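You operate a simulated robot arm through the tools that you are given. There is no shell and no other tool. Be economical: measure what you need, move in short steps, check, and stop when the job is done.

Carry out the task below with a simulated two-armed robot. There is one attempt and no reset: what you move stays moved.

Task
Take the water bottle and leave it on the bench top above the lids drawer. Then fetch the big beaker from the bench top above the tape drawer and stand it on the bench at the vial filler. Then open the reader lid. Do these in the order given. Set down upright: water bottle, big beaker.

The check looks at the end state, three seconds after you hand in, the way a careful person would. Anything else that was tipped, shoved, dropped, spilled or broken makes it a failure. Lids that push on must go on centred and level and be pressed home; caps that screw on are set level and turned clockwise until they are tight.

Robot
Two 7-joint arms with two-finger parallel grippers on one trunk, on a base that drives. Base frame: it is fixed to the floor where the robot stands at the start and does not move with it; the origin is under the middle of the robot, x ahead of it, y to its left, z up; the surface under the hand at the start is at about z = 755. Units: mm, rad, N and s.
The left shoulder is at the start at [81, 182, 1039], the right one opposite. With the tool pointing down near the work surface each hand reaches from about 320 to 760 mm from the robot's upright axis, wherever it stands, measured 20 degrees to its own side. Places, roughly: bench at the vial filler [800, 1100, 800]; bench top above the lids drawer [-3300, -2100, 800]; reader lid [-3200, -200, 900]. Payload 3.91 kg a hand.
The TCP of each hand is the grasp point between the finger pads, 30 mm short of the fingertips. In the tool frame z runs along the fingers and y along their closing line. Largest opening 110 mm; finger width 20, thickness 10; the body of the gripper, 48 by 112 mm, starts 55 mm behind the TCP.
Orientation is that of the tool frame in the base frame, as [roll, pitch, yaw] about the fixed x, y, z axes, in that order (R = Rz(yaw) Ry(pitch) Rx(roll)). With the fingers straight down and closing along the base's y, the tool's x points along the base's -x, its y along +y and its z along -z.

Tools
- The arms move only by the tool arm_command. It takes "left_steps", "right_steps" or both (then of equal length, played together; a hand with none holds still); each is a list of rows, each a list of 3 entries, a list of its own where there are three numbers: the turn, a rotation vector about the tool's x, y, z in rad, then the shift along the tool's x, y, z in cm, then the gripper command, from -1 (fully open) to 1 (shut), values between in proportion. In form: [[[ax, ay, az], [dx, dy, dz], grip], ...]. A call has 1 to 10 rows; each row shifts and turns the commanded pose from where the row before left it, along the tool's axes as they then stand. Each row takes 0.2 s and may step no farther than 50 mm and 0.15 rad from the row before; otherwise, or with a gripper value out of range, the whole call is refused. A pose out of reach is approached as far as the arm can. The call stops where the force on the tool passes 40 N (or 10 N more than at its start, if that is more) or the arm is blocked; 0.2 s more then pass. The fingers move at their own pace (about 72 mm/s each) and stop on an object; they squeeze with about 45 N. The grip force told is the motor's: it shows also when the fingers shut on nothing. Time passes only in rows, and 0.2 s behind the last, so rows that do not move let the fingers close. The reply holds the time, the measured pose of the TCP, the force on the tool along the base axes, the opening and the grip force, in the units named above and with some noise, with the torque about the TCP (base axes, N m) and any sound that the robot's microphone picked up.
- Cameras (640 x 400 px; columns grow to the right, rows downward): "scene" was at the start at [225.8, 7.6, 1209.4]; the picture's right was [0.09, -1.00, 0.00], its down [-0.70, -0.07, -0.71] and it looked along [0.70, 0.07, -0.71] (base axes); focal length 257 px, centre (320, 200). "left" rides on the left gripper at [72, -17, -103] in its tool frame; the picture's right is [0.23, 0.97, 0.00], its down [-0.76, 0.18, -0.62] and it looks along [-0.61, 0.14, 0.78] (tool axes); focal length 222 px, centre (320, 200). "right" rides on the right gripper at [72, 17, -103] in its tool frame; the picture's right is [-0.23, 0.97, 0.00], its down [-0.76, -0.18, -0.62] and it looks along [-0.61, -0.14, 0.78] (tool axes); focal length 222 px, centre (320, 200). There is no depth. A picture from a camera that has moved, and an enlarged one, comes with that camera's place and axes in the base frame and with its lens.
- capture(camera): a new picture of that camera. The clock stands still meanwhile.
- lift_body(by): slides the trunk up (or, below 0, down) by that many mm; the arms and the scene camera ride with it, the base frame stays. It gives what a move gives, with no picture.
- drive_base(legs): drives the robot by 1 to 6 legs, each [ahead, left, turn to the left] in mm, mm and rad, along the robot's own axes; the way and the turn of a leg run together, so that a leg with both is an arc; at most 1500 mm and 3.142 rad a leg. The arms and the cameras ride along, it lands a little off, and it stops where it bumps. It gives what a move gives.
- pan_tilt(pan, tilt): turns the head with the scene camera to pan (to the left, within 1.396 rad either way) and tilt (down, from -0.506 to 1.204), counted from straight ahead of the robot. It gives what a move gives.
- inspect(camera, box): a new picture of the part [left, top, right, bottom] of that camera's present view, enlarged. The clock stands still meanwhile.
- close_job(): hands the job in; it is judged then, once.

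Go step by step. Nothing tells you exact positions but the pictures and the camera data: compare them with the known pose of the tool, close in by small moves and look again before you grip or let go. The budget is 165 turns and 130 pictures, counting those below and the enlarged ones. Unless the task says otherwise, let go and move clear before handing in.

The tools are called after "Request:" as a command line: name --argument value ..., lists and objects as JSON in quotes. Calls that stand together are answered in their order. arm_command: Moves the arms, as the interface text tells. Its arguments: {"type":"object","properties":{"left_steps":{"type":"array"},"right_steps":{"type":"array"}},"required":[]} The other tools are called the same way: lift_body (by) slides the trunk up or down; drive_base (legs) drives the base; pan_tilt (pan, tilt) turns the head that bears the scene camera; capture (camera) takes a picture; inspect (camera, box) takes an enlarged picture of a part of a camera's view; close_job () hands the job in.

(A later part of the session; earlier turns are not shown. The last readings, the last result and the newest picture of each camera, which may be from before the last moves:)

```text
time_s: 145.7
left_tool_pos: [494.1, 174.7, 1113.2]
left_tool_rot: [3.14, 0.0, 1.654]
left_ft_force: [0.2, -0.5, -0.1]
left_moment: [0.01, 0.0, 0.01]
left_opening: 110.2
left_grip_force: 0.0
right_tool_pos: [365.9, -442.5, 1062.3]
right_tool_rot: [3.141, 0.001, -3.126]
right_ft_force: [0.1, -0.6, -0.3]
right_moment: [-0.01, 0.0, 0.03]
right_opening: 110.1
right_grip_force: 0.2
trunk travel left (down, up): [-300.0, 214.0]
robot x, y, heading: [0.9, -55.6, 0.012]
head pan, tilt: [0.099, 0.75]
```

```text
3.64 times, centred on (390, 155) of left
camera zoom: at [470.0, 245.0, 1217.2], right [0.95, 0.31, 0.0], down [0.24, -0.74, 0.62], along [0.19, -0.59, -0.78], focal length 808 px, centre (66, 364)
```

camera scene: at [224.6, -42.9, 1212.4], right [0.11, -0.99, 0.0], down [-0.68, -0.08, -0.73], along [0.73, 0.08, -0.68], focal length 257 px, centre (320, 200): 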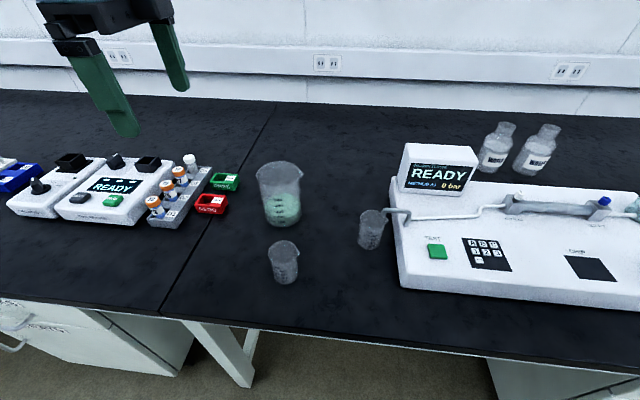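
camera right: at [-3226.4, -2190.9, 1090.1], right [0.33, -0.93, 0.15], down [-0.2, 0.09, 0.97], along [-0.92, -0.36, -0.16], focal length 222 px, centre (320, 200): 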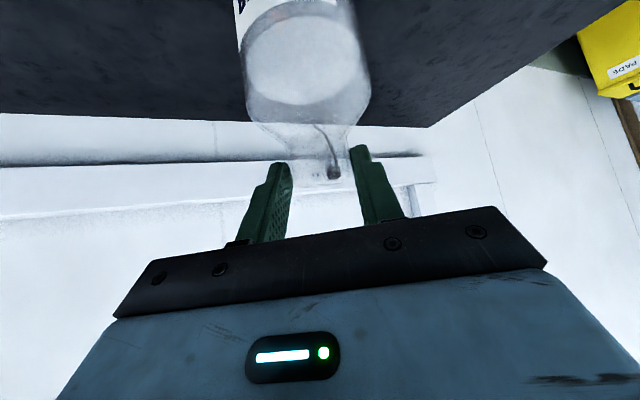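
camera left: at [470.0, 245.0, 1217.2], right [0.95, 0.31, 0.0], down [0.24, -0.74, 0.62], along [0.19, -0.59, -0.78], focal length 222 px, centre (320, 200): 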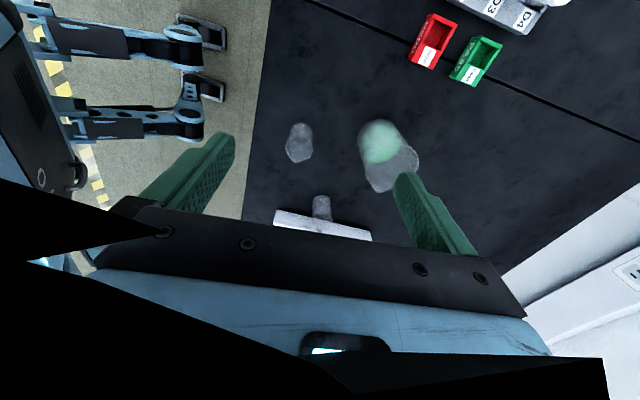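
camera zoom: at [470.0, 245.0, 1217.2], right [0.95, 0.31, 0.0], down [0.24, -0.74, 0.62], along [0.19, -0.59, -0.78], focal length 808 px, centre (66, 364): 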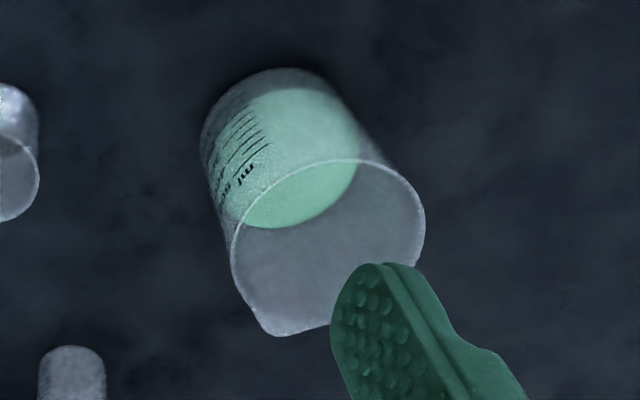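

The beaker is about 90 mm across, centred at (649, 97), with its rim near z 882 and its spout toward -y. I'll bring the left hand above it.

Request:
arm_command --left_steps '[[[0, 0, 0], [-2.27, 3.7, 0], -1], [[0, 0, 0], [-2.27, 3.7, 0], -1], [[0, 0, 0], [-2.27, 3.7, 0], -1], [[0, 0, 0], [-2.27, 3.7, 0], -1], [[0, 0, 0.08], [0, 0, 4], -1], [[0, 0, 0], [0, 0, 4], -1], [[0, 0, 0], [0, 0, 4], -1], [[0, 0, 0], [0, 0, 0], -1]]'

Request:
capture --camera "left"

Request:
inspect --camera "scene" --box '[190, 80, 390, 250]'

```text
time_s: 147.5
left_tool_pos: [650.8, 96.9, 992.8]
left_tool_rot: [3.139, -0.001, 1.574]
left_ft_force: [0.1, -0.6, 0.7]
left_moment: [0.0, -0.04, 0.02]
left_opening: 110.2
left_grip_force: 0.1
right_tool_pos: [365.5, -442.7, 1060.6]
right_tool_rot: [3.14, 0.002, -3.125]
right_ft_force: [-0.8, 0.4, -0.9]
right_moment: [0.0, -0.03, -0.03]
right_opening: 109.9
right_grip_force: 0.0
trunk travel left (down, up): [-300.0, 214.0]
robot x, y, heading: [1.3, -53.8, 0.014]
head pan, tilt: [0.099, 0.75]
```

```text
70 pictures are left
camera left: at [631.6, 168.7, 1097.1], right [0.97, 0.23, 0.0], down [0.18, -0.76, 0.62], along [0.15, -0.61, -0.78], focal length 222 px, centre (320, 200)
```

left: 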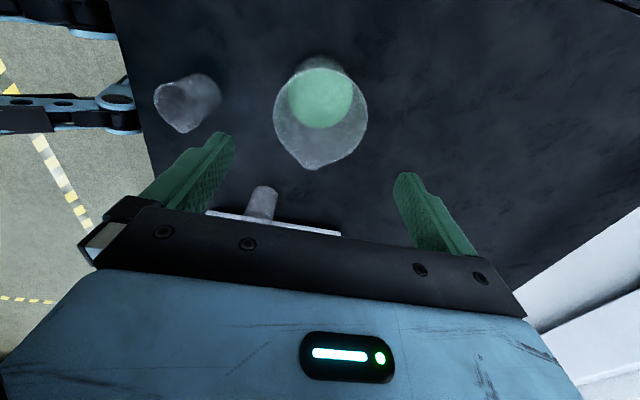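

```text
2.35 times, centred on (290, 165) of scene
camera zoom: at [224.3, -43.4, 1212.4], right [0.11, -0.99, 0.0], down [-0.68, -0.08, -0.73], along [0.73, 0.08, -0.68], focal length 606 px, centre (391, 282)
```

zoom: 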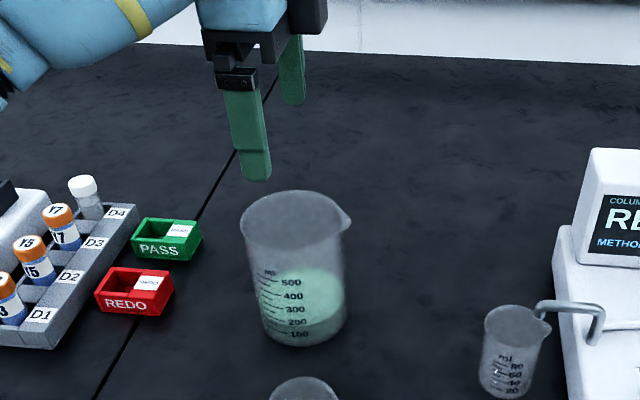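

The hand is centred within about 1 mm in x. I'll descend until the tips are just above the rim and check again.

Request:
arm_command --left_steps '[[[0, 0, 0], [0.2, 0, 4], -1], [[0, 0, 0], [0, 0, 3], -1], [[0, 0, 0], [0, 0, 0], -1]]'

Request:
capture --camera "left"

Request:
inspect --camera "scene" --box '[190, 80, 390, 250]'

```text
time_s: 148.3
left_tool_pos: [648.0, 98.0, 922.7]
left_tool_rot: [3.14, 0.001, 1.573]
left_ft_force: [-0.6, 0.4, 0.6]
left_moment: [-0.03, -0.02, -0.05]
left_opening: 110.0
left_grip_force: 0.1
right_tool_pos: [366.7, -442.1, 1062.3]
right_tool_rot: [-3.141, 0.003, -3.127]
right_ft_force: [0.0, 0.1, 0.1]
right_moment: [-0.01, 0.01, 0.0]
right_opening: 110.0
right_grip_force: 0.0
trunk travel left (down, up): [-300.0, 214.0]
robot x, y, heading: [-1.0, -54.6, 0.011]
head pan, tilt: [0.099, 0.75]
```

```text
68 pictures are left
camera left: at [630.8, 170.8, 1027.8], right [0.97, 0.23, 0.0], down [0.18, -0.76, 0.62], along [0.15, -0.61, -0.78], focal length 222 px, centre (320, 200)
```

left: 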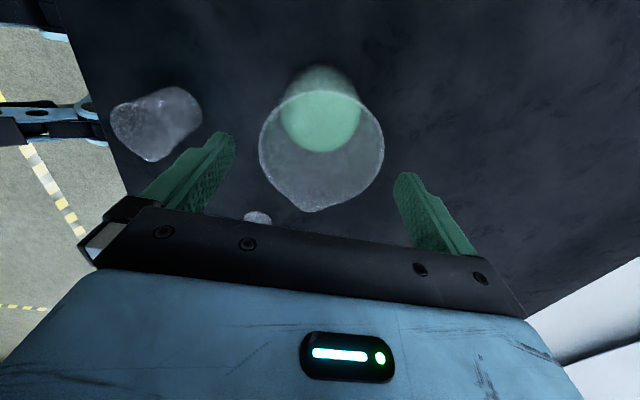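

```text
2.35 times, centred on (290, 165) of scene
camera zoom: at [224.6, -43.0, 1212.3], right [0.11, -0.99, 0.0], down [-0.68, -0.08, -0.73], along [0.73, 0.08, -0.68], focal length 606 px, centre (391, 282)
```

zoom: 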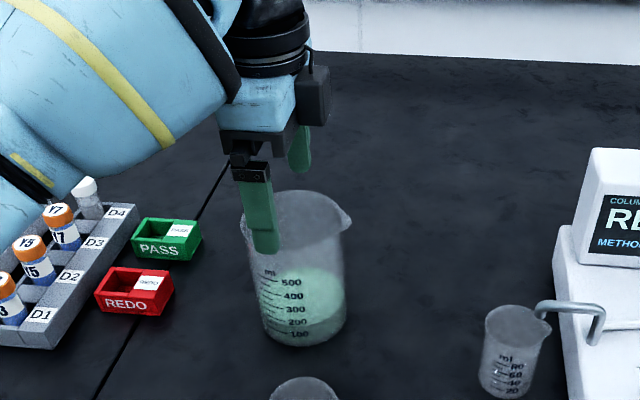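

Request:
arm_command --left_steps '[[[0, 0, 0], [0.4, 0, 2.2], -1], [[0, 0, 0], [0, 0, 2.5], -1], [[0, 0, 0], [0, 0, 2.5], -1], [[0, 0, 0], [0, 0, 0], -1]]'

Request:
capture --camera "left"

Request:
inspect --camera "scene" --box '[190, 80, 390, 250]'

```text
time_s: 149.3
left_tool_pos: [649.4, 102.1, 851.2]
left_tool_rot: [3.14, 0.001, 1.575]
left_ft_force: [0.1, 0.5, 0.3]
left_moment: [-0.01, -0.01, 0.05]
left_opening: 110.0
left_grip_force: 0.0
right_tool_pos: [367.1, -442.2, 1062.0]
right_tool_rot: [3.141, 0.001, -3.129]
right_ft_force: [-0.1, -0.2, 0.0]
right_moment: [-0.01, 0.0, -0.03]
right_opening: 109.7
right_grip_force: 0.1
trunk travel left (down, up): [-300.0, 214.0]
robot x, y, heading: [-0.3, -59.0, 0.012]
head pan, tilt: [0.099, 0.75]
```

```text
66 pictures are left
camera left: at [630.9, 174.7, 955.4], right [0.97, 0.23, 0.0], down [0.18, -0.76, 0.62], along [0.15, -0.61, -0.78], focal length 222 px, centre (320, 200)
```

left: 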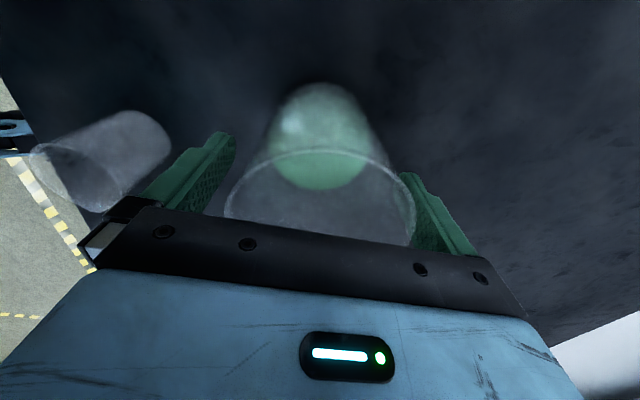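

```text
2.35 times, centred on (290, 165) of scene
camera zoom: at [224.6, -43.0, 1212.3], right [0.11, -0.99, 0.0], down [-0.68, -0.08, -0.73], along [0.73, 0.08, -0.68], focal length 606 px, centre (391, 282)
```

zoom: 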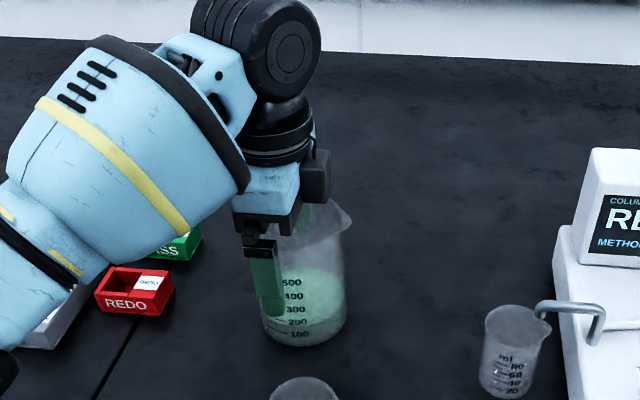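

The fingers straddle the beaker evenly, so I'll close gently and check the grip.

Request:
arm_command --left_steps '[[[0, 0, 0], [0, 0, 0], -0.7], [[0, 0, 0], [0, 0, 0], -0.5], [[0, 0, 0], [0, 0, 0], 0], [[0, 0, 0], [0, 0, 0], 1], [[0, 0, 0], [0, 0, 0], 1], [[0, 0, 0], [0, 0, 0], 1]]'

```text
time_s: 150.7
left_tool_pos: [649.0, 102.9, 850.8]
left_tool_rot: [3.141, -0.001, 1.575]
left_ft_force: [-0.6, -1.0, 0.7]
left_moment: [-0.01, 0.14, 0.01]
left_opening: 90.7
left_grip_force: 44.6
right_tool_pos: [365.8, -442.7, 1060.4]
right_tool_rot: [-3.141, 0.001, -3.127]
right_ft_force: [0.1, 0.3, -0.8]
right_moment: [-0.01, 0.02, -0.01]
right_opening: 110.1
right_grip_force: 0.1
trunk travel left (down, up): [-300.0, 214.0]
robot x, y, heading: [-2.2, -54.4, 0.011]
head pan, tilt: [0.099, 0.75]
```

It's gripped at 90.7 mm. I'll lift it straight up.

Request:
arm_command --left_steps '[[[0, 0, 0], [0, 0, -1], 1], [[0, 0, 0], [0, 0, -2], 1], [[0, 0, 0], [0, 0, -2], 1], [[0, 0, 0], [0, 0, -2.5], 1], [[0, 0, 0], [0, 0, -2.5], 1], [[0, 0, 0], [0, 0, -2.5], 1], [[0, 0, 0], [0, 0, -2.5], 1], [[0, 0, 0], [0, 0, -2.5], 1], [[0, 0, 0], [0, 0, -1.5], 1], [[0, 0, 0], [0, 0, 0], 1]]'

Request:
capture --camera "scene"

```text
time_s: 152.9
left_tool_pos: [651.1, 102.0, 1041.0]
left_tool_rot: [3.14, 0.0, 1.574]
left_ft_force: [0.3, -0.5, -3.7]
left_moment: [0.05, -0.03, -0.01]
left_opening: 90.6
left_grip_force: 45.6
right_tool_pos: [367.2, -442.8, 1061.0]
right_tool_rot: [3.14, 0.003, -3.129]
right_ft_force: [-0.2, 0.7, 0.1]
right_moment: [0.02, -0.02, 0.0]
right_opening: 109.7
right_grip_force: 0.0
trunk travel left (down, up): [-300.0, 214.0]
robot x, y, heading: [-4.7, -54.0, 0.015]
head pan, tilt: [0.099, 0.75]
```

```text
64 pictures are left
camera scene: at [225.1, -42.8, 1212.2], right [0.11, -0.99, 0.0], down [-0.68, -0.08, -0.73], along [0.73, 0.08, -0.68], focal length 257 px, centre (320, 200)
```

scene: 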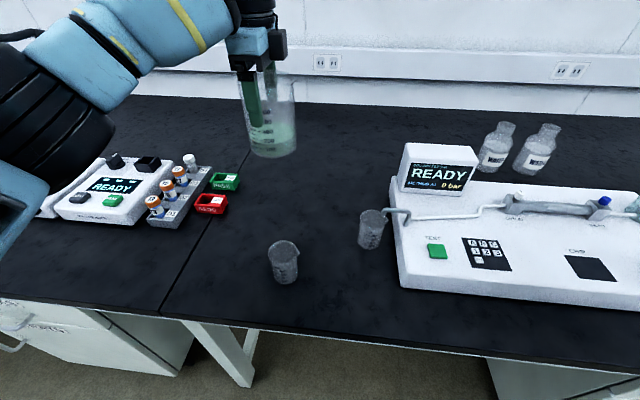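

The beaker is up and level, with its base near z 945. I'll back off, shift left towards the vial filler and look.

Request:
drive_base --legs '[[-350, 0, 0], [0, 850, 0]]'

Request:
pan_tilt --pan 0.2 --tilt 0.55

Request:
capture --camera "scene"

```text
time_s: 162.6
left_tool_pos: [300.0, 942.5, 1041.9]
left_tool_rot: [3.14, 0.0, 1.562]
left_ft_force: [0.1, 0.3, -2.3]
left_moment: [0.0, 0.01, 0.04]
left_opening: 90.8
left_grip_force: 44.7
right_tool_pos: [8.9, 402.5, 1062.7]
right_tool_rot: [3.139, 0.002, -3.14]
right_ft_force: [0.4, 0.2, 0.1]
right_moment: [0.01, 0.0, 0.01]
right_opening: 109.9
right_grip_force: 0.2
trunk travel left (down, up): [-300.0, 214.0]
robot x, y, heading: [-355.8, 796.9, 0.001]
head pan, tilt: [0.099, 0.75]
```

```text
time_s: 163.4
left_tool_pos: [300.8, 942.0, 1041.9]
left_tool_rot: [-3.141, 0.0, 1.562]
left_ft_force: [-0.4, 0.3, -3.0]
left_moment: [0.02, -0.02, 0.02]
left_opening: 90.7
left_grip_force: 45.2
right_tool_pos: [9.8, 402.3, 1060.9]
right_tool_rot: [3.141, 0.002, -3.14]
right_ft_force: [-0.3, -0.2, -0.1]
right_moment: [-0.01, -0.01, 0.04]
right_opening: 110.1
right_grip_force: 0.0
trunk travel left (down, up): [-300.0, 214.0]
robot x, y, heading: [-354.9, 795.9, 0.001]
head pan, tilt: [0.201, 0.55]
```

```text
63 pictures are left
camera scene: at [-121.6, 812.8, 1229.5], right [0.2, -0.98, 0.0], down [-0.51, -0.1, -0.85], along [0.83, 0.17, -0.52], focal length 257 px, centre (320, 200)
```

scene: 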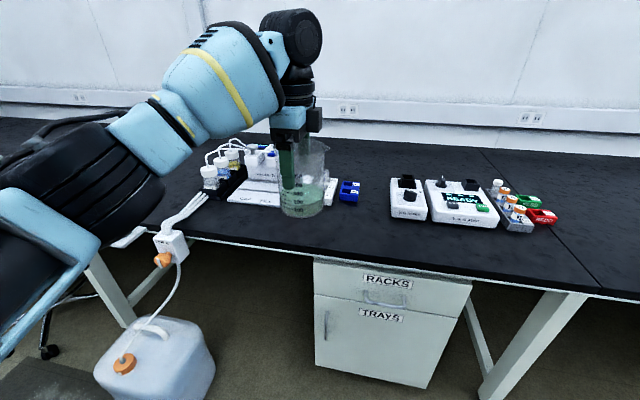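

Request:
arm_command --left_steps '[[[0, 0, 0], [-3.9, -2.9, 0], 1], [[0, 0, 0], [-3.9, -2.9, 0], 1], [[0, 0, 0], [-3.9, -2.9, 0], 1], [[0, 0, 0], [-3.9, -2.9, 0], 1], [[0, 0, 0], [-3.9, -2.9, 0], 1], [[0, 0, 0], [0, 0, 0], 1]]'

Request:
pan_tilt --pan 0.45 --tilt 0.5

Request:
capture --camera "scene"

```text
time_s: 164.8
left_tool_pos: [152.5, 749.3, 1042.9]
left_tool_rot: [-3.142, 0.0, 1.564]
left_ft_force: [0.3, -0.5, -3.2]
left_moment: [0.05, 0.01, -0.01]
left_opening: 90.7
left_grip_force: 45.2
right_tool_pos: [10.1, 403.6, 1061.3]
right_tool_rot: [-3.141, 0.0, -3.141]
right_ft_force: [-0.4, -0.2, -0.4]
right_moment: [0.0, -0.02, 0.0]
right_opening: 110.1
right_grip_force: 0.0
trunk travel left (down, up): [-300.0, 214.0]
robot x, y, heading: [-355.5, 792.2, 0.001]
head pan, tilt: [0.201, 0.55]
```

```text
time_s: 165.5
left_tool_pos: [152.8, 748.5, 1042.8]
left_tool_rot: [3.14, 0.0, 1.561]
left_ft_force: [-0.4, 0.4, -3.1]
left_moment: [0.0, 0.0, 0.0]
left_opening: 90.6
left_grip_force: 45.0
right_tool_pos: [10.6, 401.8, 1061.5]
right_tool_rot: [-3.141, 0.002, -3.141]
right_ft_force: [0.0, -0.1, 0.8]
right_moment: [-0.02, 0.01, 0.0]
right_opening: 110.4
right_grip_force: 0.0
trunk travel left (down, up): [-300.0, 214.0]
robot x, y, heading: [-355.2, 791.1, 0.002]
head pan, tilt: [0.45, 0.499]
```

```text
62 pictures are left
camera scene: at [-127.8, 834.4, 1234.2], right [0.44, -0.9, 0.0], down [-0.43, -0.21, -0.88], along [0.79, 0.38, -0.48], focal length 257 px, centre (320, 200)
```

scene: 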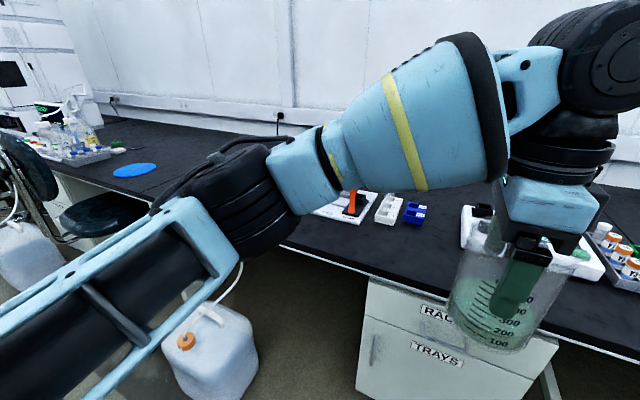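

My arm blocks the view. I'll shift further left so that the filler appears on the clear side.

Request:
drive_base --legs '[[0, 420, 0]]'

Request:
pan_tilt --pan -0.2 --tilt 0.55

Request:
capture --camera "scene"

Request:
capture --camera "right"

```text
time_s: 169.8
left_tool_pos: [150.6, 1167.4, 1042.6]
left_tool_rot: [3.138, -0.001, 1.566]
left_ft_force: [0.0, -0.6, -2.3]
left_moment: [-0.01, -0.02, 0.01]
left_opening: 90.8
left_grip_force: 45.2
right_tool_pos: [9.2, 821.7, 1061.8]
right_tool_rot: [3.142, 0.003, -3.138]
right_ft_force: [0.1, 0.8, -0.5]
right_moment: [0.01, 0.02, 0.03]
right_opening: 110.0
right_grip_force: 0.1
trunk travel left (down, up): [-300.0, 214.0]
robot x, y, heading: [-355.7, 1210.8, 0.001]
head pan, tilt: [0.45, 0.499]
```

```text
time_s: 170.8
left_tool_pos: [151.7, 1168.8, 1043.0]
left_tool_rot: [3.139, 0.0, 1.564]
left_ft_force: [0.1, -0.1, -2.9]
left_moment: [0.03, 0.0, 0.04]
left_opening: 90.4
left_grip_force: 45.3
right_tool_pos: [9.0, 821.8, 1061.6]
right_tool_rot: [3.139, 0.0, -3.138]
right_ft_force: [0.3, 0.3, -0.3]
right_moment: [-0.01, 0.01, 0.01]
right_opening: 109.8
right_grip_force: 0.0
trunk travel left (down, up): [-300.0, 214.0]
robot x, y, heading: [-353.5, 1216.0, -0.002]
head pan, tilt: [-0.201, 0.55]
```

```text
61 pictures are left
camera scene: at [-122.4, 1196.6, 1229.6], right [-0.2, -0.98, 0.0], down [-0.51, 0.1, -0.85], along [0.84, -0.17, -0.52], focal length 257 px, centre (320, 200)
```

scene: 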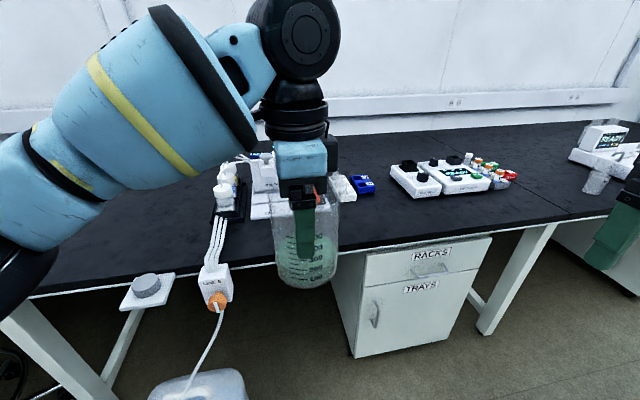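

```text
60 pictures are left
camera right: at [-63.0, 837.5, 1164.5], right [0.22, 0.97, 0.0], down [0.76, -0.18, 0.62], along [0.61, -0.14, -0.78], focal length 222 px, centre (320, 200)
```

right: 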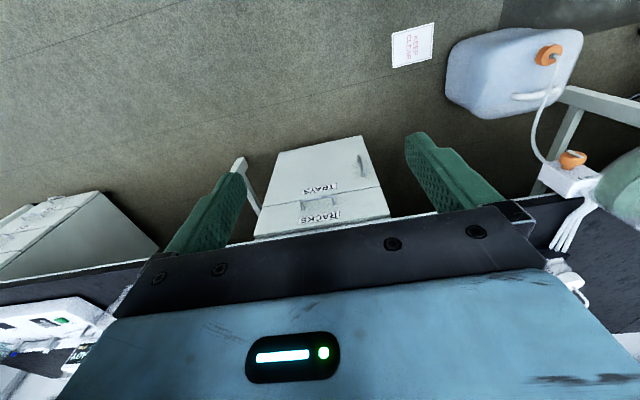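

There's a KEEP CLEAR notice on the floor near (100, 1210), so my base should stay at y ≤ 850. The bench in front of the filler, around (490, 950), looks free. I'll go there and look from the hand camera.

Request:
drive_base --legs '[[0, -400, 0], [330, 0, 0]]'

Request:
pan_tilt --pan 0.3 --tilt 0.8

Request:
capture --camera "scene"

Request:
capture --camera "left"

```text
time_s: 176.6
left_tool_pos: [477.2, 772.9, 1042.4]
left_tool_rot: [-3.14, 0.0, 1.576]
left_ft_force: [-0.1, -0.3, -3.5]
left_moment: [0.04, 0.0, -0.04]
left_opening: 90.4
left_grip_force: 44.8
right_tool_pos: [338.1, 424.4, 1061.0]
right_tool_rot: [3.141, 0.001, -3.124]
right_ft_force: [-0.5, -0.1, 0.1]
right_moment: [0.07, 0.01, 0.02]
right_opening: 110.0
right_grip_force: 0.0
trunk travel left (down, up): [-300.0, 214.0]
robot x, y, heading: [-34.1, 814.0, 0.016]
head pan, tilt: [-0.201, 0.55]
```

```text
time_s: 177.6
left_tool_pos: [475.1, 773.7, 1042.9]
left_tool_rot: [3.141, 0.001, 1.576]
left_ft_force: [0.0, 0.4, -3.2]
left_moment: [0.03, 0.02, 0.01]
left_opening: 90.7
left_grip_force: 45.2
right_tool_pos: [338.9, 424.7, 1059.2]
right_tool_rot: [3.14, 0.004, -3.125]
right_ft_force: [-0.2, -0.3, 0.9]
right_moment: [-0.01, 0.01, 0.02]
right_opening: 110.0
right_grip_force: 0.0
trunk travel left (down, up): [-300.0, 214.0]
robot x, y, heading: [-33.5, 813.3, 0.015]
head pan, tilt: [0.3, 0.799]
```

```text
59 pictures are left
camera scene: at [190.0, 839.2, 1208.3], right [0.31, -0.95, 0.0], down [-0.68, -0.22, -0.7], along [0.66, 0.22, -0.72], focal length 257 px, centre (320, 200)
```

scene: 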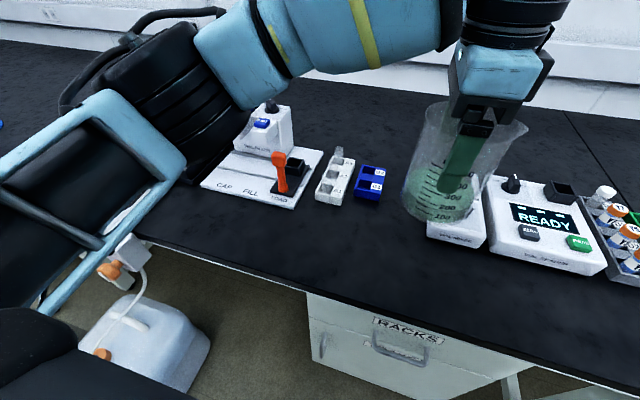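

```text
58 pictures are left
camera left: at [457.3, 846.0, 1147.1], right [0.97, 0.23, 0.0], down [0.18, -0.76, 0.62], along [0.15, -0.61, -0.78], focal length 222 px, centre (320, 200)
```

left: 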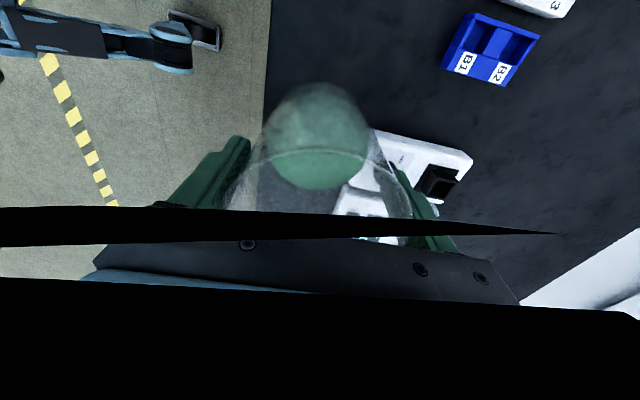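

The filler's front edge is at about x 558 and the bench edge at about x 377. A clear spot for the beaker is (472, 985), right in front of it. I'll move there at height.

Request:
arm_command --left_steps '[[[0, 0, 0], [4.2, -0.05, 0], 1], [[0, 0, 0], [4.2, -0.05, 0], 1], [[0, 0, 0], [4.2, -0.05, 0], 1], [[0, 0, 0], [4.2, -0.05, 0], 1], [[0, 0, 0], [4.2, -0.05, 0], 1], [[0, 0, 0], [0, 0, 4], 1], [[0, 0, 0], [0, 0, 4], 1], [[0, 0, 0], [0, 0, 0], 1]]'

Request:
capture --camera "scene"

Request:
capture --camera "left"

```text
time_s: 179.4
left_tool_pos: [470.2, 983.3, 965.4]
left_tool_rot: [3.139, -0.001, 1.576]
left_ft_force: [0.5, -0.4, -3.2]
left_moment: [0.02, 0.02, 0.0]
left_opening: 90.4
left_grip_force: 45.3
right_tool_pos: [338.1, 424.3, 1061.8]
right_tool_rot: [3.14, 0.0, -3.127]
right_ft_force: [-0.1, -0.3, -0.1]
right_moment: [-0.01, -0.02, 0.0]
right_opening: 110.1
right_grip_force: 0.0
trunk travel left (down, up): [-300.0, 214.0]
robot x, y, heading: [-31.6, 809.1, 0.012]
head pan, tilt: [0.3, 0.799]
```

```text
57 pictures are left
camera scene: at [189.8, 839.1, 1208.3], right [0.31, -0.95, 0.0], down [-0.68, -0.22, -0.7], along [0.66, 0.22, -0.72], focal length 257 px, centre (320, 200)
```

scene: 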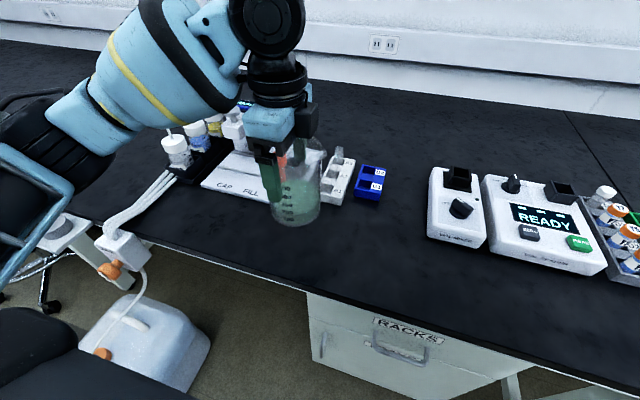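

```text
56 pictures are left
camera left: at [452.5, 1055.3, 1070.1], right [0.97, 0.23, 0.0], down [0.18, -0.76, 0.62], along [0.15, -0.61, -0.78], focal length 222 px, centre (320, 200)
```

left: 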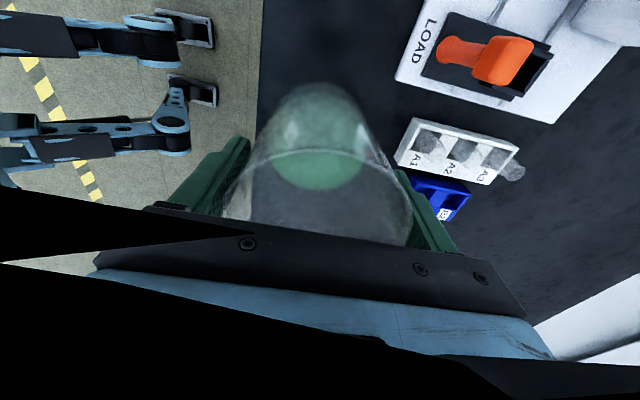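

The spot is clear. I'll shift 15 mm inward and lower to just above contact.

Request:
arm_command --left_steps '[[[0, 0, 0], [0, 1.6, 2], 1], [[0, 0, 0], [0, 0, 3], 1], [[0, 0, 0], [0, 0, 3], 1], [[0, 0, 0], [0, 0, 2], 1], [[0, 0, 0], [0, 0, 0.8], 1], [[0, 0, 0], [0, 0, 0], 1]]'

Request:
capture --camera "scene"

Request:
capture --camera "left"

```text
time_s: 180.8
left_tool_pos: [486.9, 983.5, 855.9]
left_tool_rot: [3.139, -0.001, 1.575]
left_ft_force: [-0.4, 0.0, -3.8]
left_moment: [0.02, 0.03, 0.01]
left_opening: 90.4
left_grip_force: 44.4
right_tool_pos: [337.8, 425.1, 1061.7]
right_tool_rot: [3.142, 0.001, -3.126]
right_ft_force: [-0.6, -0.4, -0.1]
right_moment: [0.02, 0.01, 0.01]
right_opening: 110.1
right_grip_force: 0.0
trunk travel left (down, up): [-300.0, 214.0]
robot x, y, heading: [-32.9, 814.3, 0.019]
head pan, tilt: [0.3, 0.799]
```

```text
55 pictures are left
camera scene: at [189.9, 839.4, 1208.2], right [0.31, -0.95, 0.0], down [-0.68, -0.22, -0.7], along [0.66, 0.22, -0.72], focal length 257 px, centre (320, 200)
```

scene: 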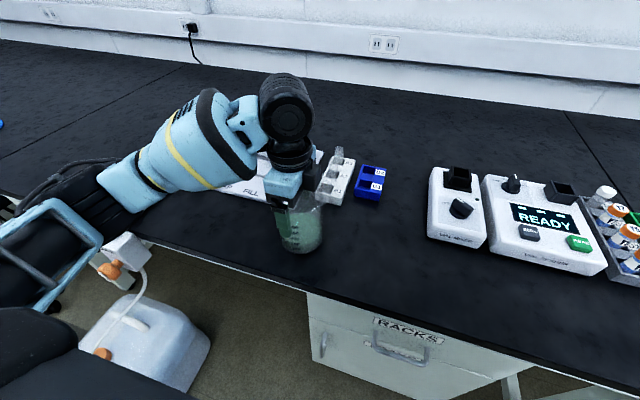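

```text
54 pictures are left
camera left: at [469.3, 1057.1, 960.7], right [0.97, 0.23, 0.0], down [0.18, -0.76, 0.62], along [0.15, -0.61, -0.78], focal length 222 px, centre (320, 200)
```

left: 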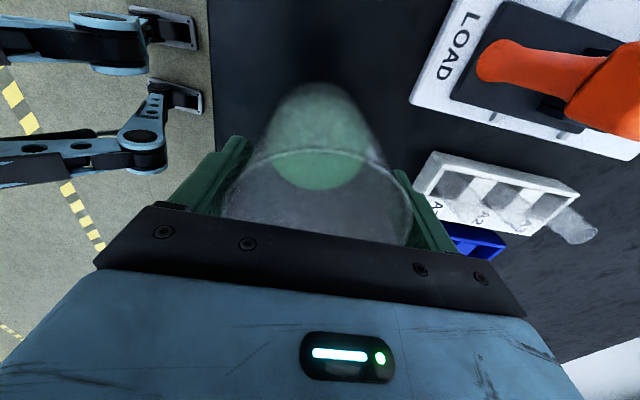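

Request:
arm_command --left_steps '[[[0, 0, 0], [0, 0, 0.3], 1], [[0, 0, 0], [0, 0, 0.15], 1], [[0, 0, 0], [0, 0, 0.1], 1], [[0, 0, 0], [0, 0, 0], 1]]'

```text
time_s: 181.8
left_tool_pos: [488.0, 984.1, 850.5]
left_tool_rot: [3.138, 0.001, 1.576]
left_ft_force: [-1.4, 1.4, 9.7]
left_moment: [0.1, 0.63, -0.05]
left_opening: 90.6
left_grip_force: 45.3
right_tool_pos: [337.7, 424.8, 1062.8]
right_tool_rot: [3.139, 0.0, -3.126]
right_ft_force: [-0.1, -0.1, 0.7]
right_moment: [0.01, 0.0, -0.03]
right_opening: 110.1
right_grip_force: 0.1
trunk travel left (down, up): [-300.0, 214.0]
robot x, y, heading: [-33.2, 813.4, 0.016]
head pan, tilt: [0.3, 0.799]
```

The beaker is on the bench and pressed by about 13 N. I'll release it, rise straight up and check.

Request:
arm_command --left_steps '[[[0, 0, 0], [0, 0, -0.1], 1], [[0, 0, 0], [0, 0, 0], -0.7], [[0, 0, 0], [0, 0, 0], -1], [[0, 0, 0], [0, 0, 0], -1], [[0, 0, 0], [0, 0, -3], -1], [[0, 0, 0], [0, 0, -4], -1], [[0, 0, 0], [0, 0, -5], -1], [[0, 0, 0], [0, 0, -5], -1], [[0, 0, 0], [0, 0, -4], -1], [[0, 0, 0], [0, 0, 0], -1]]'

Request:
capture --camera "scene"

Request:
capture --camera "left"

```text
time_s: 184.0
left_tool_pos: [488.7, 985.8, 1061.7]
left_tool_rot: [-3.14, -0.001, 1.576]
left_ft_force: [-0.2, -0.8, -0.1]
left_moment: [-0.03, 0.0, 0.0]
left_opening: 110.2
left_grip_force: 0.1
right_tool_pos: [337.7, 424.3, 1060.6]
right_tool_rot: [3.141, 0.002, -3.127]
right_ft_force: [0.4, 0.1, 0.2]
right_moment: [0.04, 0.01, -0.02]
right_opening: 109.7
right_grip_force: 0.0
trunk travel left (down, up): [-300.0, 214.0]
robot x, y, heading: [-32.5, 811.6, 0.014]
head pan, tilt: [0.3, 0.799]
```

```text
53 pictures are left
camera scene: at [190.0, 839.5, 1208.2], right [0.31, -0.95, 0.0], down [-0.68, -0.22, -0.7], along [0.66, 0.22, -0.72], focal length 257 px, centre (320, 200)
```

scene: 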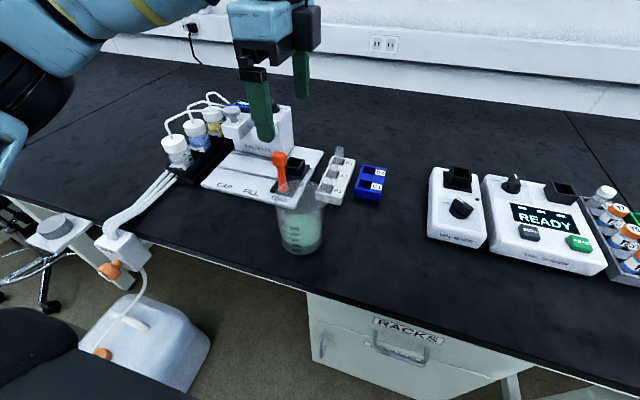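

```text
52 pictures are left
camera left: at [470.7, 1057.8, 1165.8], right [0.97, 0.23, 0.0], down [0.18, -0.76, 0.62], along [0.14, -0.61, -0.78], focal length 222 px, centre (320, 200)
```

left: 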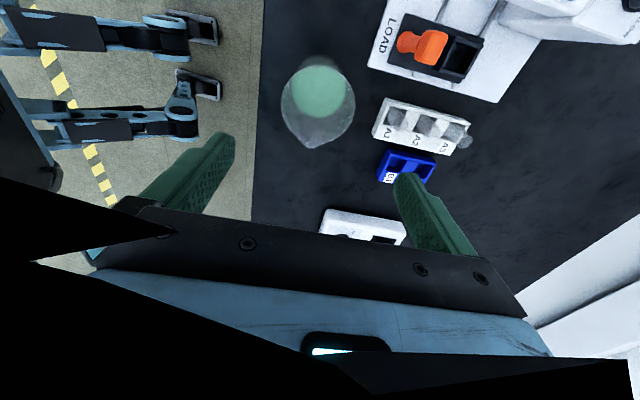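

The beaker stands upright at the filler and nothing nearby moved. Now for the reader: I'll back off, turn around and drive to the far bench near y -250.

Request:
drive_base --legs '[[-500, 0, 0], [0, 0, 3.12], [1200, 1050, 0]]'

Request:
pan_tilt --pan -0.1 --tilt 0.45

Request:
capture --camera "scene"

```text
refused: leg 3 is longer than a leg can be; nothing moved
```

```text
time_s: 184.8
left_tool_pos: [489.6, 984.8, 1061.4]
left_tool_rot: [3.139, -0.001, 1.577]
left_ft_force: [-0.4, 0.1, 0.4]
left_moment: [-0.02, 0.01, -0.01]
left_opening: 110.1
left_grip_force: 0.0
right_tool_pos: [337.9, 424.0, 1061.1]
right_tool_rot: [3.14, 0.001, -3.125]
right_ft_force: [0.4, 0.1, 0.4]
right_moment: [0.0, -0.03, -0.01]
right_opening: 109.9
right_grip_force: 0.1
trunk travel left (down, up): [-300.0, 214.0]
robot x, y, heading: [-29.8, 813.1, 0.013]
head pan, tilt: [-0.099, 0.45]
```

```text
51 pictures are left
camera scene: at [204.6, 806.6, 1238.6], right [-0.08, -1.0, 0.0], down [-0.43, 0.04, -0.9], along [0.9, -0.08, -0.44], focal length 257 px, centre (320, 200)
```

scene: 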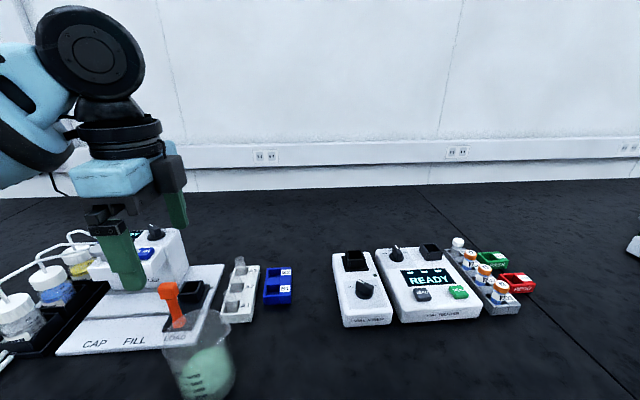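

The last leg was too long, so I'll split it.

Request:
drive_base --legs '[[-500, 0, 0], [0, 0, 3.12], [0, 1050, 0], [1250, 0, 0]]'

Request:
pan_tilt --pan 0.1 --tilt 0.45

Request:
capture --camera "scene"

```text
time_s: 210.0
left_tool_pos: [-2375.0, -337.5, 1061.0]
left_tool_rot: [3.14, 0.0, -1.599]
left_ft_force: [-0.6, 0.1, -1.1]
left_moment: [0.01, 0.0, -0.02]
left_opening: 109.7
left_grip_force: 0.1
right_tool_pos: [-2206.0, 217.4, 1060.9]
right_tool_rot: [3.139, 0.001, -0.016]
right_ft_force: [0.6, 0.0, -1.3]
right_moment: [0.04, 0.01, -0.03]
right_opening: 109.8
right_grip_force: 0.0
trunk travel left (down, up): [-300.0, 214.0]
robot x, y, heading: [-1849.5, -183.5, 3.126]
head pan, tilt: [-0.099, 0.45]
```

```text
time_s: 210.7
left_tool_pos: [-2375.7, -336.9, 1060.5]
left_tool_rot: [3.141, 0.0, -1.599]
left_ft_force: [-0.2, 0.4, 0.6]
left_moment: [-0.01, 0.02, 0.02]
left_opening: 109.8
left_grip_force: 0.0
right_tool_pos: [-2207.5, 217.7, 1061.2]
right_tool_rot: [3.139, 0.003, -0.017]
right_ft_force: [-0.9, 0.6, 0.5]
right_moment: [-0.03, 0.03, 0.01]
right_opening: 110.1
right_grip_force: 0.2
trunk travel left (down, up): [-300.0, 214.0]
robot x, y, heading: [-1852.1, -183.5, 3.126]
head pan, tilt: [0.099, 0.45]
```

```text
50 pictures are left
camera scene: at [-2086.2, -186.8, 1238.7], right [-0.08, 1.0, 0.0], down [0.43, 0.04, -0.9], along [-0.9, -0.07, -0.44], focal length 257 px, centre (320, 200)
```

scene: 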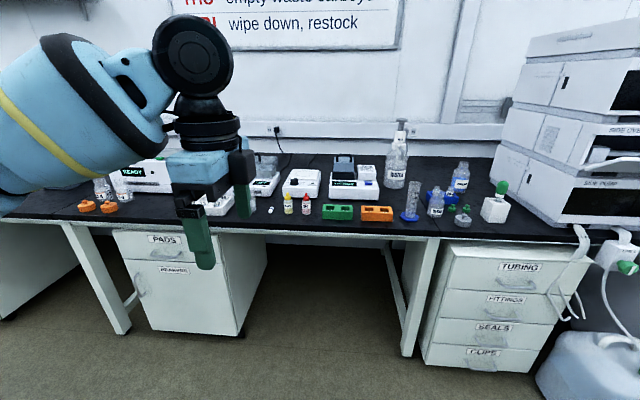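

Request:
inspect --camera "scene" --box '[230, 130, 430, 240]'

```text
3.20 times, centred on (330, 185) of scene
camera zoom: at [-2086.2, -186.8, 1238.7], right [-0.08, 1.0, 0.0], down [0.43, 0.04, -0.9], along [-0.9, -0.07, -0.44], focal length 824 px, centre (288, 248)
```

zoom: 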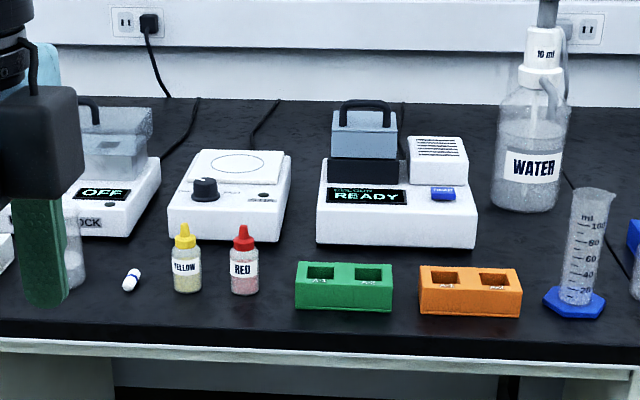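

The colour reader has a grey lid with a black arched handle, at about (-3210, -166). I'll bring the right hand in, drive closer and study the lid and its hinge.

Request:
arm_command --right_steps '[[[0, 0, 0], [0, 4.5, 0], -1], [[0, 0, 0], [0, 4.5, 0], -1], [[0, 0, 0], [0, 4.5, 0], -1], [[0, 0, 0], [0, 4.5, 0], -1], [[0, 0, 0], [0, 0, 0], -1]]'

Request:
lift_body --by 120

Request:
drive_base --legs '[[550, -130, 0.015]]'

Request:
pan_tilt --pan 0.2 --tilt 0.65

Request:
capture --camera "scene"

```text
time_s: 211.9
left_tool_pos: [-2374.8, -335.9, 1062.2]
left_tool_rot: [3.142, -0.003, -1.599]
left_ft_force: [-0.3, 1.2, 0.2]
left_moment: [-0.05, -0.03, -0.03]
left_opening: 110.0
left_grip_force: 0.1
right_tool_pos: [-2209.1, 38.8, 1061.0]
right_tool_rot: [3.141, 0.0, -0.018]
right_ft_force: [-0.3, -0.6, 0.8]
right_moment: [-0.03, 0.0, -0.05]
right_opening: 110.1
right_grip_force: 0.1
trunk travel left (down, up): [-300.0, 214.0]
robot x, y, heading: [-1849.5, -183.0, 3.125]
head pan, tilt: [0.099, 0.45]
```

```text
time_s: 213.4
left_tool_pos: [-2375.7, -338.6, 1179.0]
left_tool_rot: [3.141, 0.001, -1.596]
left_ft_force: [0.5, 0.4, -0.1]
left_moment: [0.02, 0.01, -0.01]
left_opening: 110.0
left_grip_force: 0.0
right_tool_pos: [-2209.0, 38.1, 1181.4]
right_tool_rot: [3.14, -0.001, -0.018]
right_ft_force: [-1.1, 0.8, -0.9]
right_moment: [0.03, 0.02, 0.01]
right_opening: 110.2
right_grip_force: 0.1
trunk travel left (down, up): [-420.0, 94.0]
robot x, y, heading: [-1847.8, -180.4, 3.128]
head pan, tilt: [0.099, 0.45]
```

```text
time_s: 216.6
left_tool_pos: [-2913.6, -208.5, 1181.5]
left_tool_rot: [3.139, 0.0, -1.583]
left_ft_force: [-0.4, 0.5, -0.3]
left_moment: [0.03, 0.01, 0.03]
left_opening: 110.3
left_grip_force: 0.1
right_tool_pos: [-2752.8, 168.8, 1180.0]
right_tool_rot: [3.139, 0.002, -0.002]
right_ft_force: [-0.8, -0.4, 0.3]
right_moment: [-0.01, -0.03, 0.01]
right_opening: 109.6
right_grip_force: 0.1
trunk travel left (down, up): [-420.0, 94.0]
robot x, y, heading: [-2390.7, -43.2, 3.141]
head pan, tilt: [0.099, 0.45]
```

```text
time_s: 217.4
left_tool_pos: [-2914.9, -209.1, 1181.3]
left_tool_rot: [3.14, 0.0, -1.585]
left_ft_force: [1.3, 0.2, -0.4]
left_moment: [0.0, 0.01, -0.02]
left_opening: 109.8
left_grip_force: 0.1
right_tool_pos: [-2754.3, 168.0, 1182.6]
right_tool_rot: [3.14, 0.002, -0.004]
right_ft_force: [-0.1, 0.1, -0.1]
right_moment: [-0.01, -0.03, -0.01]
right_opening: 110.2
right_grip_force: 0.1
trunk travel left (down, up): [-420.0, 94.0]
robot x, y, heading: [-2392.5, -44.8, 3.142]
head pan, tilt: [0.201, 0.649]
```

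```text
48 pictures are left
camera scene: at [-2579.9, -62.2, 1349.1], right [-0.2, 0.98, 0.0], down [0.59, 0.12, -0.8], along [-0.78, -0.16, -0.6], focal length 257 px, centre (320, 200)
```

scene: 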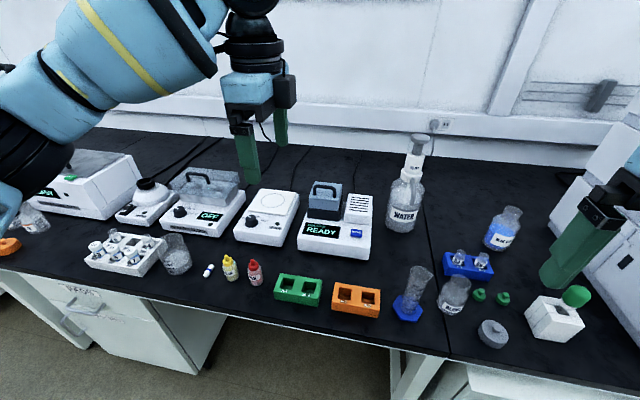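

Request:
inspect --camera "scene" --box '[290, 165, 390, 265]'

Request:
capture --camera "left"

```text
4.00 times, centred on (340, 215) of scene
camera zoom: at [-2579.9, -62.2, 1349.1], right [-0.2, 0.98, 0.0], down [0.59, 0.12, -0.8], along [-0.78, -0.16, -0.6], focal length 1029 px, centre (240, 140)
```

zoom: 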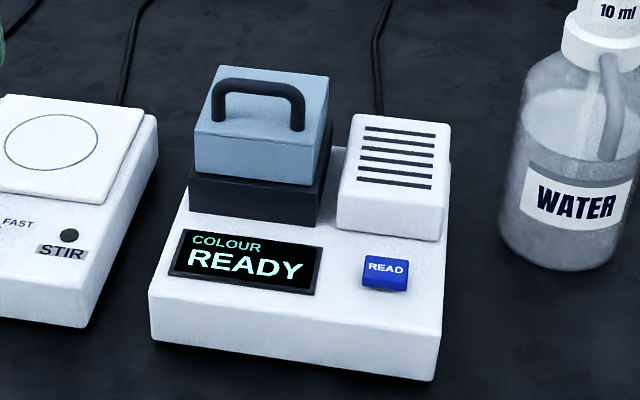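

```text
46 pictures are left
camera left: at [-2898.7, -280.7, 1285.8], right [-0.98, -0.21, 0.0], down [-0.17, 0.76, 0.62], along [-0.13, 0.61, -0.78], focal length 222 px, centre (320, 200)
```

left: 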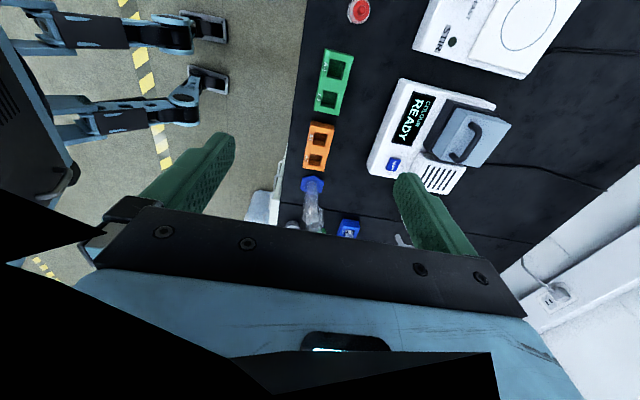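

Request:
inspect --camera "left" --box '[360, 70, 530, 210]'

```text
2.86 times, centred on (445, 140) of left
camera zoom: at [-2898.7, -280.7, 1285.8], right [-0.98, -0.21, 0.0], down [-0.17, 0.76, 0.62], along [-0.13, 0.61, -0.78], focal length 635 px, centre (-37, 371)
```

zoom: 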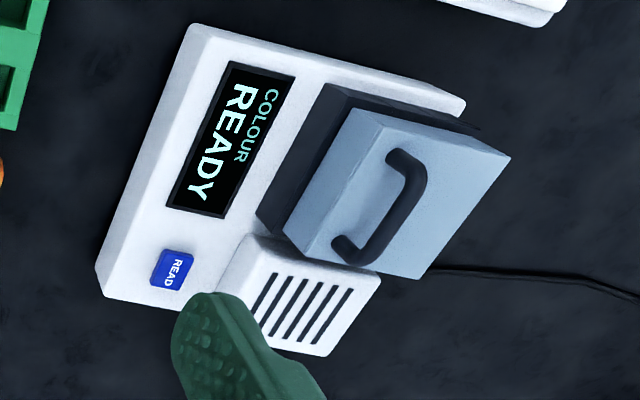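

The reader's handle bar runs along y at about (-3193, -173, 926). It sits near the lid's front, so the hinge is at the back. I'll move in, turn the base a little right so the left shoulder leads, then set the hand square to the bar and tilted forward.

Request:
drive_base --legs '[[90, 0, 0], [0, 0, -0.5]]'

Request:
arm_command --left_steps '[[[0, 0, -0.13], [0, 0, 0], -0.5], [[0, 0, -0.13], [0, 0, 0], -0.5], [[0, 0, -0.13], [0, 0, 0], -0.5], [[0, 0, -0.13], [0, 0, 0], -0.5], [[-0.15, 0, 0], [0, 0, 0], -0.5], [[-0.15, 0, 0], [0, 0, 0], -0.5], [[-0.15, 0, 0], [0, 0, 0], -0.5], [[-0.15, 0, 0], [0, 0, 0], -0.5], [[0, 0, 0], [0, 0, 0], -0.5]]'

```text
time_s: 219.9
left_tool_pos: [-3020.8, 61.9, 1180.6]
left_tool_rot: [3.14, -0.001, -2.083]
left_ft_force: [-0.1, 0.1, 0.3]
left_moment: [-0.01, 0.01, 0.02]
left_opening: 110.0
left_grip_force: 0.0
right_tool_pos: [-2698.0, 317.0, 1181.6]
right_tool_rot: [3.138, 0.0, -0.502]
right_ft_force: [-0.2, -0.6, -0.4]
right_moment: [-0.02, 0.0, 0.01]
right_opening: 109.8
right_grip_force: 0.1
trunk travel left (down, up): [-420.0, 94.0]
robot x, y, heading: [-2480.3, -42.3, 2.64]
head pan, tilt: [0.201, 0.649]
```

```text
time_s: 221.9
left_tool_pos: [-3019.6, 62.9, 1180.7]
left_tool_rot: [2.537, 0.0, -1.563]
left_ft_force: [-0.6, 0.4, -0.8]
left_moment: [-0.01, -0.01, 0.02]
left_opening: 82.6
left_grip_force: 0.1
right_tool_pos: [-2698.3, 317.6, 1181.3]
right_tool_rot: [3.141, 0.003, -0.503]
right_ft_force: [1.0, 0.1, 0.8]
right_moment: [-0.01, 0.02, -0.04]
right_opening: 109.9
right_grip_force: 0.0
trunk travel left (down, up): [-420.0, 94.0]
robot x, y, heading: [-2480.3, -47.7, 2.637]
head pan, tilt: [0.201, 0.649]
```

Request:
arm_command --left_steps '[[[0, 0, 0], [4.72, 0, 0], 0.3], [[0, 0, 0], [4.72, 0, 0], 0.3], [[0, 0, 0], [4.72, 0, 0], 0.3], [[0, 0, 0], [4.72, 0, 0], 0.3], [[0, 0, 0], [4.72, 0, 0], 0.3], [[0, 0, 0], [0, -0.1, 4.5], 0.3], [[0, 0, 0], [0, -0.1, 4.5], 0.3], [[0, 0, 0], [0, 0, 4.5], 0.3], [[0, 0, 0], [0, 0, 4], 0.3], [[0, 0, 0], [0, 0, 0], 0.3]]'

Request:
pan_tilt --pan 0.6 --tilt 0.6

Request:
capture --camera "scene"

Request:
capture --camera "left"

```text
time_s: 224.1
left_tool_pos: [-3116.0, -174.0, 1032.7]
left_tool_rot: [2.54, 0.0, -1.564]
left_ft_force: [1.0, 0.1, 0.2]
left_moment: [0.0, -0.01, 0.03]
left_opening: 38.5
left_grip_force: 0.0
right_tool_pos: [-2699.1, 315.9, 1182.5]
right_tool_rot: [3.14, 0.002, -0.502]
right_ft_force: [-0.1, 0.1, -0.1]
right_moment: [0.05, 0.03, 0.01]
right_opening: 110.0
right_grip_force: 0.0
trunk travel left (down, up): [-420.0, 94.0]
robot x, y, heading: [-2483.7, -46.8, 2.635]
head pan, tilt: [0.201, 0.649]
```

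```text
time_s: 225.0
left_tool_pos: [-3115.9, -174.0, 1035.6]
left_tool_rot: [2.541, -0.001, -1.564]
left_ft_force: [-1.2, 0.3, -1.9]
left_moment: [0.0, 0.0, -0.03]
left_opening: 38.1
left_grip_force: 0.1
right_tool_pos: [-2698.2, 316.7, 1181.1]
right_tool_rot: [-3.141, 0.002, -0.5]
right_ft_force: [0.0, 0.2, 0.1]
right_moment: [-0.04, 0.01, 0.0]
right_opening: 110.2
right_grip_force: 0.0
trunk travel left (down, up): [-420.0, 94.0]
robot x, y, heading: [-2479.2, -46.8, 2.641]
head pan, tilt: [0.6, 0.6]
```

```text
44 pictures are left
camera scene: at [-2661.5, -3.6, 1353.3], right [-0.1, 1.0, 0.0], down [0.56, 0.05, -0.83], along [-0.82, -0.08, -0.56], focal length 257 px, centre (320, 200)
```

scene: 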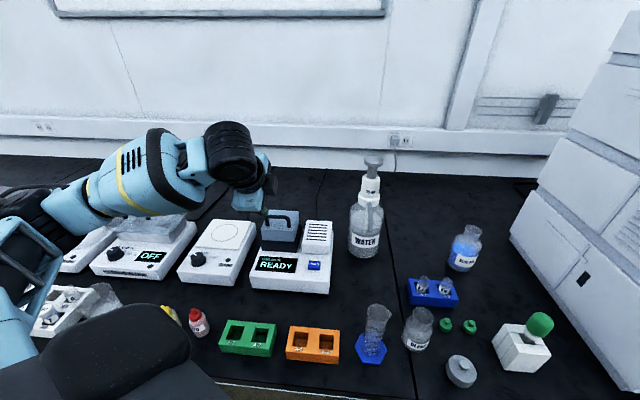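

```text
43 pictures are left
camera left: at [-3043.6, -245.0, 1110.7], right [-0.8, -0.23, 0.55], down [0.2, 0.76, 0.61], along [-0.56, 0.6, -0.56], focal length 222 px, centre (320, 200)
```

left: 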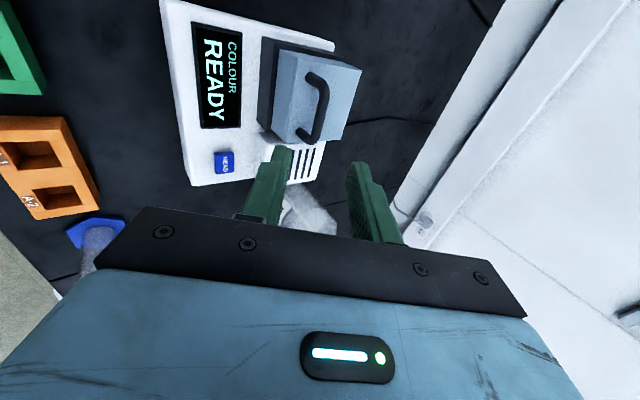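

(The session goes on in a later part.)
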